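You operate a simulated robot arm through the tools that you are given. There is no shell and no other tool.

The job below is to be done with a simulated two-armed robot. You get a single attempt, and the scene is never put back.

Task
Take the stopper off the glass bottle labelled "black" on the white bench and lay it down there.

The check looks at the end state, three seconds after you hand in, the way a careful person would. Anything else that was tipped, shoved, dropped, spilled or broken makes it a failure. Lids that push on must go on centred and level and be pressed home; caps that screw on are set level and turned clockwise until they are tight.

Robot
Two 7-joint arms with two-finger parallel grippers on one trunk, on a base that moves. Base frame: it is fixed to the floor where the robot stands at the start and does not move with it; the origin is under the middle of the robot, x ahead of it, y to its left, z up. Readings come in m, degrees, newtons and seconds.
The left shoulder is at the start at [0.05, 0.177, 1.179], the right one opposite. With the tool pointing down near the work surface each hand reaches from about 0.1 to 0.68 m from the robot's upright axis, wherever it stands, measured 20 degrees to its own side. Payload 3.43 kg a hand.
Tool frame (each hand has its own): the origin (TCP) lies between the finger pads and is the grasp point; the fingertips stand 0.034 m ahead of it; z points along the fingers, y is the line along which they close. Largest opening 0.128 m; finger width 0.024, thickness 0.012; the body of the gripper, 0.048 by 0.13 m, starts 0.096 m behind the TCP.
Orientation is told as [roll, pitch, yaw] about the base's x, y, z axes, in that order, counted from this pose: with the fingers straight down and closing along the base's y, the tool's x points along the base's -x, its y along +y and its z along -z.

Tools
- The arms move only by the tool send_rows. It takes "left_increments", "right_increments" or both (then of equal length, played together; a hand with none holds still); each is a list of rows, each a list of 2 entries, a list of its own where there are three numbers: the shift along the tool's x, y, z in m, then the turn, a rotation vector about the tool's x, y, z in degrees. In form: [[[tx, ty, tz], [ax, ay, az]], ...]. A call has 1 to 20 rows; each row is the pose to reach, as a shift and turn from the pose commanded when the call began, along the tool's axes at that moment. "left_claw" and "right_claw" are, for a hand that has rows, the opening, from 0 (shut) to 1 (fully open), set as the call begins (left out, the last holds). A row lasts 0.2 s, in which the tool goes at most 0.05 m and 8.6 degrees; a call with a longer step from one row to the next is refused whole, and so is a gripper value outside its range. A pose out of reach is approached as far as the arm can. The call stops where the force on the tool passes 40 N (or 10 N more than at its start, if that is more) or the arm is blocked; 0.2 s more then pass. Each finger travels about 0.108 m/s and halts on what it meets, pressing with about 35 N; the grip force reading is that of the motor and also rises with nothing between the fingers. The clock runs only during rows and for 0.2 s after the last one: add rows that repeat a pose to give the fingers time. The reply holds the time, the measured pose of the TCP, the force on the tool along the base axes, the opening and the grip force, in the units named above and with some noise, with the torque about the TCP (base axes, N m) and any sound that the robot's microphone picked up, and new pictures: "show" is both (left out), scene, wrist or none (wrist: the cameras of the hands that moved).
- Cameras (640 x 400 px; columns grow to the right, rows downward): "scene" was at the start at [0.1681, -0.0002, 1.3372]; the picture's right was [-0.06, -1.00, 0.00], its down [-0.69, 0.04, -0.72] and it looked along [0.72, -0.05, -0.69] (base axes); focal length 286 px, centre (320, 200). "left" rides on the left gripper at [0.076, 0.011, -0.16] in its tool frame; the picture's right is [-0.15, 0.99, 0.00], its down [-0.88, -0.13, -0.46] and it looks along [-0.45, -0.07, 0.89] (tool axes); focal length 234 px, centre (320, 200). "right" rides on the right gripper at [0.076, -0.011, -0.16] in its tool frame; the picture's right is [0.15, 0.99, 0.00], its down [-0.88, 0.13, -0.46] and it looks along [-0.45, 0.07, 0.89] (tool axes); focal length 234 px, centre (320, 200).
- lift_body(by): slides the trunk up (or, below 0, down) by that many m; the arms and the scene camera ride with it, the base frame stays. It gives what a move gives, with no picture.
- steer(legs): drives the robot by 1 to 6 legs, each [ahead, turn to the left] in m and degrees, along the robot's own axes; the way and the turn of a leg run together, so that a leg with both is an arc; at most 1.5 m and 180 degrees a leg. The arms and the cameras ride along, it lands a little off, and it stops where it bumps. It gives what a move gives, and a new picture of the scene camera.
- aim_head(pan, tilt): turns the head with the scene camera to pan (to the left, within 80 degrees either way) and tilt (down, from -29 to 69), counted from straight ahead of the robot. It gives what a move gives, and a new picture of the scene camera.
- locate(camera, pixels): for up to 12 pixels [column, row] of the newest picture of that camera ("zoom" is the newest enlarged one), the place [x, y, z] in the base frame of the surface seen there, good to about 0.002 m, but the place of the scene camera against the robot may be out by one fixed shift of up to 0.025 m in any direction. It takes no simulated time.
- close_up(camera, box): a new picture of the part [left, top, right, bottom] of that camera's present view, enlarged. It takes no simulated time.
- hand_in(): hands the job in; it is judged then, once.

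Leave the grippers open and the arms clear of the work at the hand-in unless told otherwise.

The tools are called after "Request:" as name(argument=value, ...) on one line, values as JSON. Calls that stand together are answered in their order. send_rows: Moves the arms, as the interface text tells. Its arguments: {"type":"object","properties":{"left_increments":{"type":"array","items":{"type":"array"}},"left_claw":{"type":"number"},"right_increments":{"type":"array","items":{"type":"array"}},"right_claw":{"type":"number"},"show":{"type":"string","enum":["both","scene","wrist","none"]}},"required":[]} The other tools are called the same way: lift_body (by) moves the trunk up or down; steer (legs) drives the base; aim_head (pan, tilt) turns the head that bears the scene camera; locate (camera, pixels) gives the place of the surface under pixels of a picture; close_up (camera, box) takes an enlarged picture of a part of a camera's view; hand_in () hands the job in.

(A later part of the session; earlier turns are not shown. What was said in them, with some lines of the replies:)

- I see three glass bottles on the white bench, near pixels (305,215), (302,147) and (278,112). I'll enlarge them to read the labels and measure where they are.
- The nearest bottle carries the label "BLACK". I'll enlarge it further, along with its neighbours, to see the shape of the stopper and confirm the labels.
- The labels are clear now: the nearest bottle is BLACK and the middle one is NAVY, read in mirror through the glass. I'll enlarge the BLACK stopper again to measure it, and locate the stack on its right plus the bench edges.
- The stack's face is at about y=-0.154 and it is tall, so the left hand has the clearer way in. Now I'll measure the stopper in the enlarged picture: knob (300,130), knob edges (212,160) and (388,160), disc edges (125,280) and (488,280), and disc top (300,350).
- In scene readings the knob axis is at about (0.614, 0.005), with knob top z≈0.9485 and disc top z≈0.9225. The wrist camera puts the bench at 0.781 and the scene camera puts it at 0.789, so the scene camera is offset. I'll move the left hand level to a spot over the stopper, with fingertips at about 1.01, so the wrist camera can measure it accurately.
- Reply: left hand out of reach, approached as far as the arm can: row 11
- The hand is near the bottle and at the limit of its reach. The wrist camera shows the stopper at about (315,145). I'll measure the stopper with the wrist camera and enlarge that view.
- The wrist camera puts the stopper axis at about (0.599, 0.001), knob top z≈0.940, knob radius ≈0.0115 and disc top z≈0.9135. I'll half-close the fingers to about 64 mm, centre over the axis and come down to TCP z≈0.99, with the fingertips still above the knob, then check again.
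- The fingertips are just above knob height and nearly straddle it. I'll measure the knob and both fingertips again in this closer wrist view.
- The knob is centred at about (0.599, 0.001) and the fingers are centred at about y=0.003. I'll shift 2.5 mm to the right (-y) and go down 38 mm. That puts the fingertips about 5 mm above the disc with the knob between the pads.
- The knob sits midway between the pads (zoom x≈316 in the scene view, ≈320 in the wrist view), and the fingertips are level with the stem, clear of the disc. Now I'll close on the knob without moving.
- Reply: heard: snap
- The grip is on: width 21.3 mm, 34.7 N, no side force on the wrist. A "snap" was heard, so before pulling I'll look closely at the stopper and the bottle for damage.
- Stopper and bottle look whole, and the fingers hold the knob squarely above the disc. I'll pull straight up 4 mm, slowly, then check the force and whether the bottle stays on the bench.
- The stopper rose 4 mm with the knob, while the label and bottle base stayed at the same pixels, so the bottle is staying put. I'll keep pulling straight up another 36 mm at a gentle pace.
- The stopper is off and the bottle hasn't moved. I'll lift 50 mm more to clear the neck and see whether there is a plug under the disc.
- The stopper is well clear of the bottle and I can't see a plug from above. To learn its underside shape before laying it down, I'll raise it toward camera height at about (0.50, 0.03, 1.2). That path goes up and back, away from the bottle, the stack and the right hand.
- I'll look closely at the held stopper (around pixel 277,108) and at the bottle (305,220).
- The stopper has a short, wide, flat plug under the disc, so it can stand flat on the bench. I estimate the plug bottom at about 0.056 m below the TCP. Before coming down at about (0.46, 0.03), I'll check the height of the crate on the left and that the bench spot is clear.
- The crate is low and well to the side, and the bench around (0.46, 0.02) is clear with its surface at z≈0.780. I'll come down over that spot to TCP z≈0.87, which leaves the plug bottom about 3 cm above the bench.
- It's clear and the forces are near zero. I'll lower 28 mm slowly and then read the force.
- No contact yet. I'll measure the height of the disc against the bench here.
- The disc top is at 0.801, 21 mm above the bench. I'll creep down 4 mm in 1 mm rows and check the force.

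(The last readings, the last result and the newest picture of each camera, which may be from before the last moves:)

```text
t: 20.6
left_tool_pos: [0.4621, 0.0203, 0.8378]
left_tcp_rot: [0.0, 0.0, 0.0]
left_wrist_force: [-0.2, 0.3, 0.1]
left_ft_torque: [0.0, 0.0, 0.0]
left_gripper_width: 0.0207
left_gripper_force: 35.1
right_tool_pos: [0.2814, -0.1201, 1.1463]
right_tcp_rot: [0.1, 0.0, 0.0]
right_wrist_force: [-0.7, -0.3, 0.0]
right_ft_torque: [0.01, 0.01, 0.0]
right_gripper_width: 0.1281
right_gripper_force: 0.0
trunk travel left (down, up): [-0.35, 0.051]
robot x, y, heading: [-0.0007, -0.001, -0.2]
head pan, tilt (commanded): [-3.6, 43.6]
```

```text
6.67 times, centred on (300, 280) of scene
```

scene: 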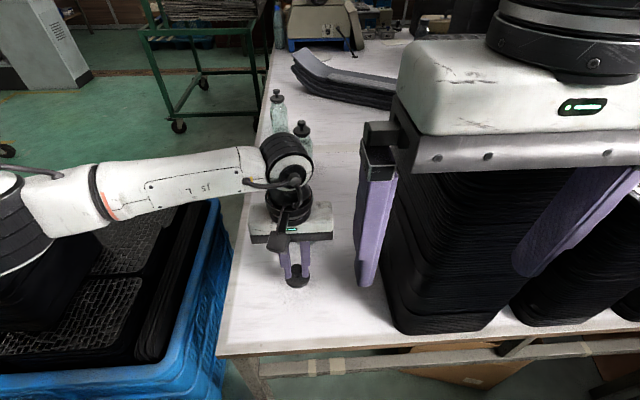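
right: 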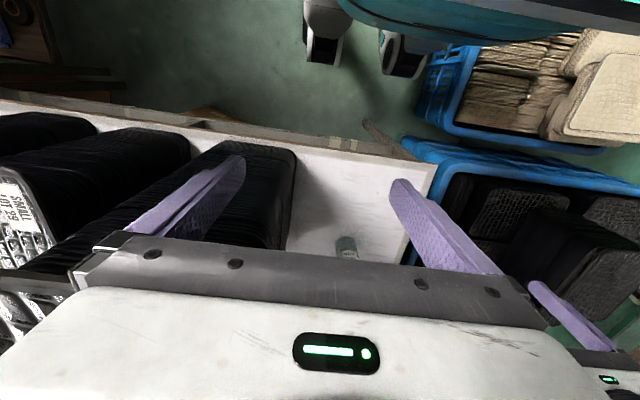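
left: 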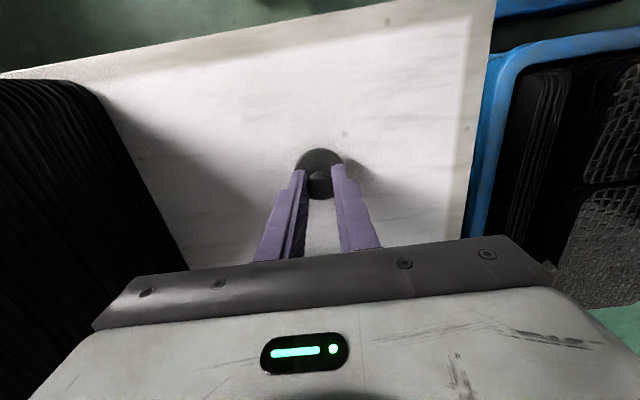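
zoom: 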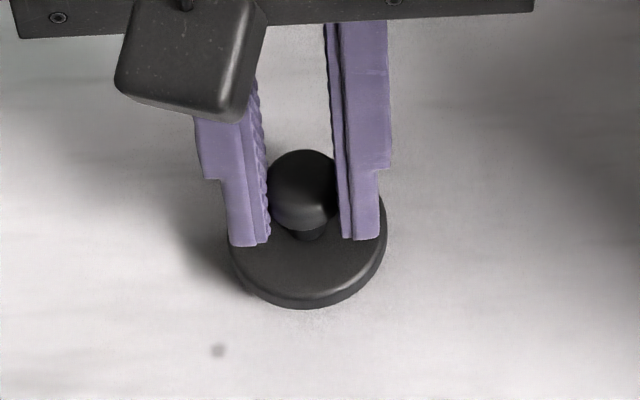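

Still no contact. I'll lower another 2 mm.

Request:
send_rows(left_increments=[[[0, 0, 0.0005], [0, 0, 0]], [[0, 0, 0.001], [0, 0, 0]], [[0, 0, 0.0015], [0, 0, 0]], [[0, 0, 0.002], [0, 0, 0]], [[0, 0, 0.002], [0, 0, 0]]], left_claw=0, show="none")

```text
t: 21.8
left_tool_pos: [0.4606, 0.0207, 0.8381]
left_tcp_rot: [-0.1, -0.1, 0.1]
left_wrist_force: [-1.3, -0.8, 10.3]
left_ft_torque: [0.0, 0.04, -0.02]
left_gripper_width: 0.0213
left_gripper_force: 34.9
right_tool_pos: [0.2798, -0.1195, 1.146]
right_tcp_rot: [0.2, -0.1, 0.0]
right_wrist_force: [-0.3, -0.5, -0.2]
right_ft_torque: [0.01, 0.0, 0.0]
right_gripper_width: 0.1281
right_gripper_force: 0.0
trunk travel left (down, up): [-0.35, 0.051]
robot x, y, heading: [-0.0023, 0.0004, -0.1]
head pan, tilt (commanded): [-3.6, 43.6]
```

Contact: 10 N upward, plug resting on the bench with tiny torque, so it sits level. I'll ease up 1 mm to relax the push, then open the fingers to about 64 mm while holding still.

Request:
send_rows(left_increments=[[[0, 0, -0.0005], [0, 0, 0]], [[0, 0, -0.0012], [0, 0, 0]], [[0, 0, -0.0012], [0, 0, 0]]], left_claw=0, show="none")

```text
t: 22.6
left_tool_pos: [0.4605, 0.021, 0.8362]
left_tcp_rot: [-0.1, 0.0, 0.0]
left_wrist_force: [1.6, -1.9, 7.9]
left_ft_torque: [-0.09, -0.14, 0.0]
left_gripper_width: 0.0209
left_gripper_force: 35.4
right_tool_pos: [0.2807, -0.1196, 1.1462]
right_tcp_rot: [0.1, 0.0, 0.0]
right_wrist_force: [0.2, -1.5, -0.2]
right_ft_torque: [0.02, -0.02, 0.01]
right_gripper_width: 0.128
right_gripper_force: 0.0
trunk travel left (down, up): [-0.35, 0.051]
robot x, y, heading: [-0.0012, -0.0002, 0.2]
head pan, tilt (commanded): [-3.6, 43.6]
```

The push is down to 7.9 N and the stopper is resting on the bench. Now I'll open the fingers in place.

Request:
send_rows(left_increments=[[[0, 0, -0.0005], [0, 0, 0]], [[0, 0, -0.0005], [0, 0, 0]], [[0, 0, -0.0005], [0, 0, 0]], [[0, 0, -0.0005], [0, 0, 0]]], left_claw=0.5, show="wrist")

Request:
close_up(camera="scene", box=[265, 250, 335, 310])

Request:
close_up(camera="left", box=[270, 130, 370, 200])

```text
t: 23.6
left_tool_pos: [0.4603, 0.0209, 0.8368]
left_tcp_rot: [0.0, 0.0, 0.0]
left_wrist_force: [-0.4, -0.1, 1.1]
left_ft_torque: [-0.01, -0.02, -0.01]
left_gripper_width: 0.0638
left_gripper_force: 0.0
right_tool_pos: [0.2811, -0.1191, 1.147]
right_tcp_rot: [0.1, 0.0, 0.0]
right_wrist_force: [0.7, 0.3, -1.1]
right_ft_torque: [0.02, 0.01, 0.0]
right_gripper_width: 0.1281
right_gripper_force: 0.0
trunk travel left (down, up): [-0.35, 0.051]
robot x, y, heading: [-0.0007, 0.0011, 0.2]
head pan, tilt (commanded): [-3.6, 43.6]
```

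left: 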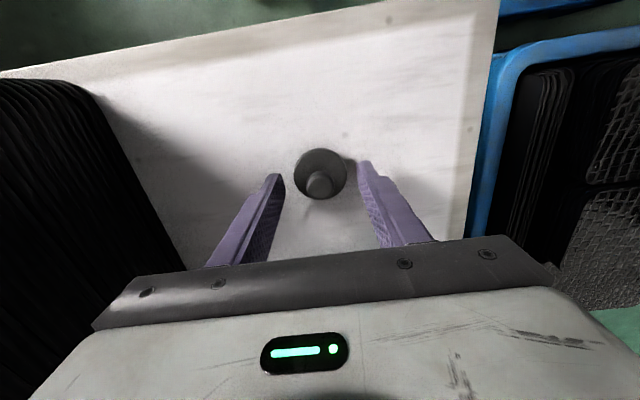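

```text
6.67 times, centred on (300, 280) of scene
```

zoom: 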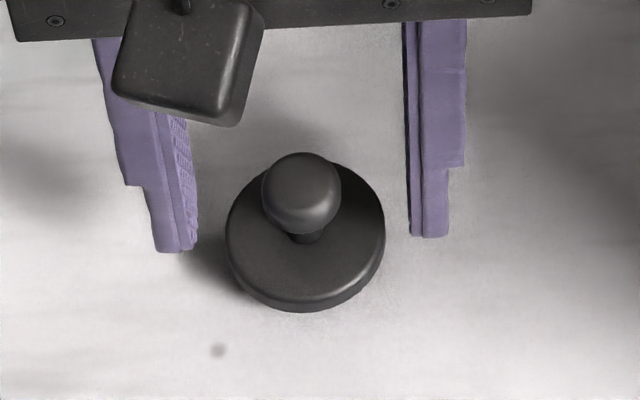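

```text
5.71 times, centred on (320, 165) of left
```

zoom: 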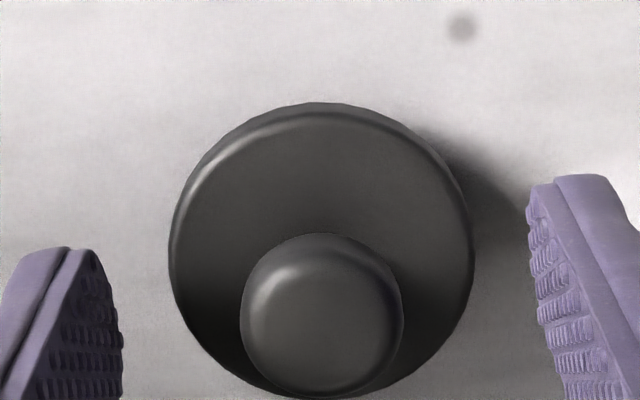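

The stopper stands upright and still on the bench with the fingers clear on both sides. I'll rise straight up about 0.21 m.

Request:
send_rows(left_increments=[[[0, 0, -0.006], [0, 0, 0]], [[0, 0, -0.016], [0, 0, 0]], [[0, 0, -0.03], [0, 0, 0]], [[0, 0, -0.05], [0, 0, 0]], [[0, 0, -0.075], [0, 0, 0]], [[0, 0, -0.1], [0, 0, 0]], [[0, 0, -0.125], [0, 0, 0]], [[0, 0, -0.15], [0, 0, 0]], [[0, 0, -0.175], [0, 0, 0]], [[0, 0, -0.195], [0, 0, 0]], [[0, 0, -0.207], [0, 0, 0]]], left_claw=0.5, show="both")

```text
t: 26.0
left_tool_pos: [0.462, 0.0226, 1.0435]
left_tcp_rot: [-0.1, 0.1, 0.0]
left_wrist_force: [-0.2, -0.4, -0.7]
left_ft_torque: [-0.03, -0.02, 0.01]
left_gripper_width: 0.0639
left_gripper_force: 0.0
right_tool_pos: [0.2809, -0.1199, 1.1464]
right_tcp_rot: [0.1, 0.0, 0.0]
right_wrist_force: [0.2, -0.2, 0.8]
right_ft_torque: [-0.01, 0.01, -0.03]
right_gripper_width: 0.1282
right_gripper_force: 0.1
trunk travel left (down, up): [-0.35, 0.051]
robot x, y, heading: [-0.0015, -0.0025, 0.1]
head pan, tilt (commanded): [-3.6, 43.6]
```

scene: 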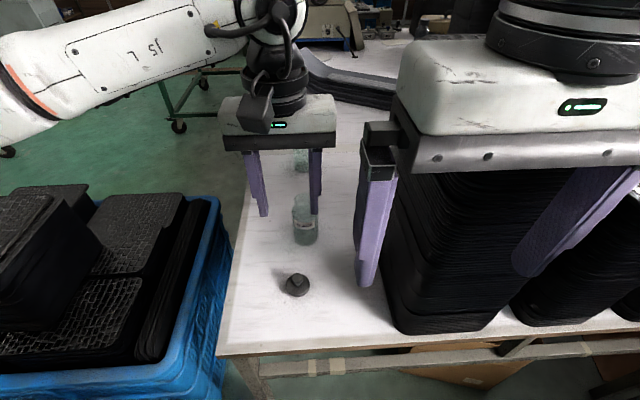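
left: 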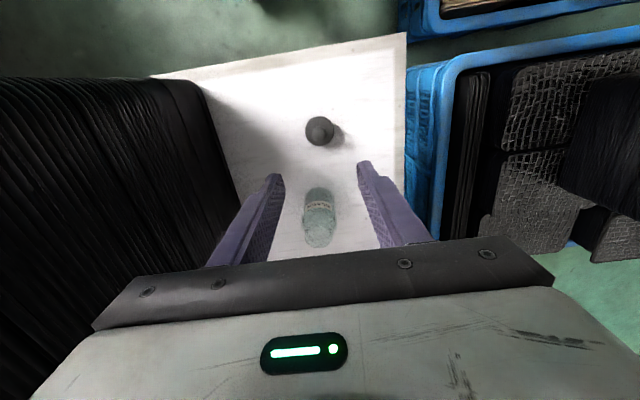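

The hand is well above everything, and the stopper (297,284) and bottle (305,220) are both standing. I'll swing the hand back to its starting place to the left, y≈0.21, and open it fully.

Request:
send_rows(left_increments=[[[0, 0.015, 0], [0, 0, 0]], [[0, 0.035, 0], [0, 0, 0]], [[0, 0.06, 0], [0, 0, 0]], [[0, 0.085, 0], [0, 0, 0]], [[0, 0.11, 0], [0, 0, 0]], [[0, 0.135, 0], [0, 0, 0]], [[0, 0.16, 0], [0, 0, 0]], [[0, 0.18, 0], [0, 0, 0]], [[0, 0.19, 0], [0, 0, 0]], [[0, 0.19, 0], [0, 0, 0]]], left_claw=1, show="both")

Request:
close_up(camera="scene", box=[240, 80, 360, 310])

Request:
close_up(camera="scene", box=[260, 185, 340, 305])

Request:
locate(camera="scene", pixels=[[297, 280], [297, 292], [305, 240], [303, 170], [302, 125], [278, 93]])

```text
t: 28.2
left_tool_pos: [0.4598, 0.213, 1.0447]
left_tcp_rot: [0.0, 0.0, 0.0]
left_wrist_force: [-0.6, -0.6, -0.7]
left_ft_torque: [0.01, -0.02, -0.01]
left_gripper_width: 0.128
left_gripper_force: 0.1
right_tool_pos: [0.2815, -0.1196, 1.1459]
right_tcp_rot: [0.1, -0.1, 0.0]
right_wrist_force: [-0.3, 0.3, -0.1]
right_ft_torque: [-0.01, 0.0, -0.01]
right_gripper_width: 0.1279
right_gripper_force: 0.0
trunk travel left (down, up): [-0.35, 0.051]
robot x, y, heading: [0.0033, -0.0014, 0.2]
head pan, tilt (commanded): [-3.6, 43.6]
```

scene: 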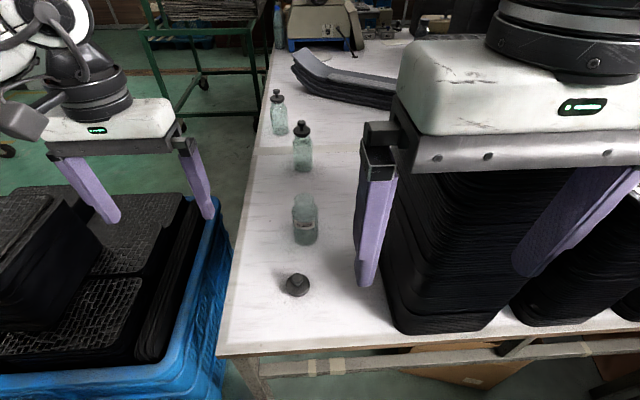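
left: 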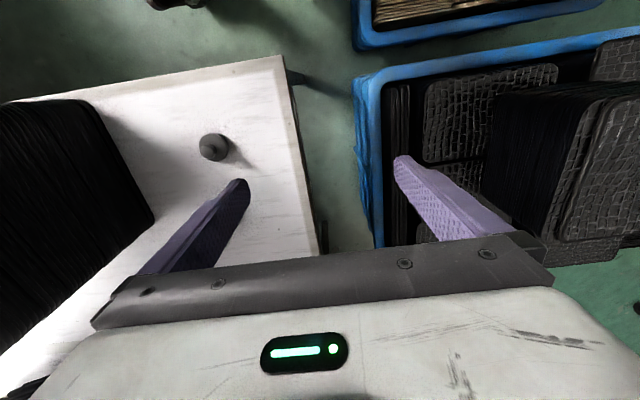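

```text
1.74 times, centred on (300, 195) of scene
```

zoom: 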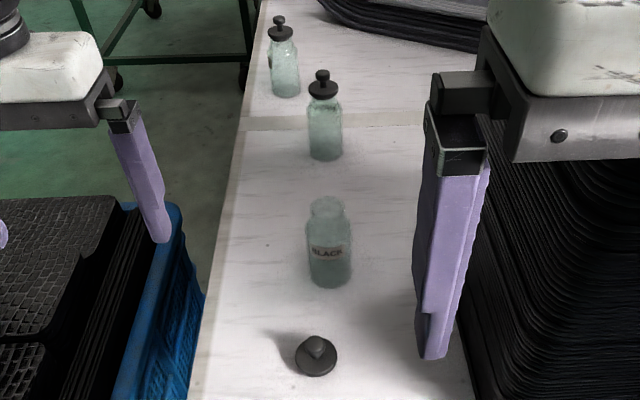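

```text
3.33 times, centred on (300, 245) of scene
```

zoom: 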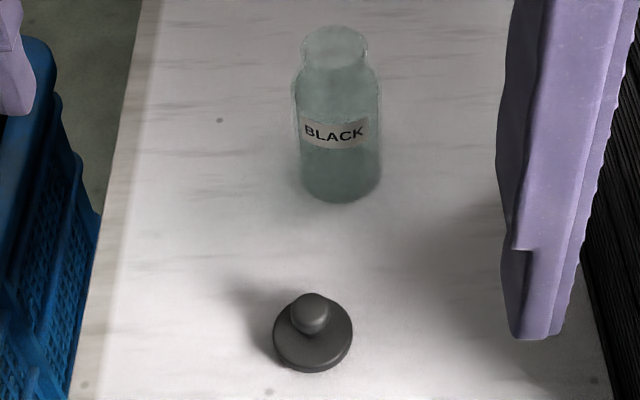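

```text
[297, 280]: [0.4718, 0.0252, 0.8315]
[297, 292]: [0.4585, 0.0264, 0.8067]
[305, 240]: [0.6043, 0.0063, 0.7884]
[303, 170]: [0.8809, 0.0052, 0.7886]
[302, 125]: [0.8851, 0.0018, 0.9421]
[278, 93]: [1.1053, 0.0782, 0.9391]
```

The BLACK bottle stands open in its original place and its stopper stands at rest on the bench at about (0.46, 0.02). The other two bottles haven't moved, both grippers are open and the arms are clear, so I'm handing in.

Request:
hand_in()

```text
The job is handed in.
```

The stopper is off the bottle labelled "BLACK" and standing upright on the white bench, about 14 cm from the bottle on the robot's side. I've handed the job in, but no verdict has come back.

- **Other items:** The BLACK bottle stayed where it was while the stopper came off. In the last picture all three bottles stood in their original places, and nothing else had been moved or tipped.
- **Snap sound:** The microphone picked up a "snap" as the fingers closed on the knob. I looked closely at the stopper and bottle before pulling and saw no damage. The stopper came out in one piece.
- **Arms:** The left hand is back at its starting place to the left of the bench, and the right hand never moved. Both grippers are fully open.
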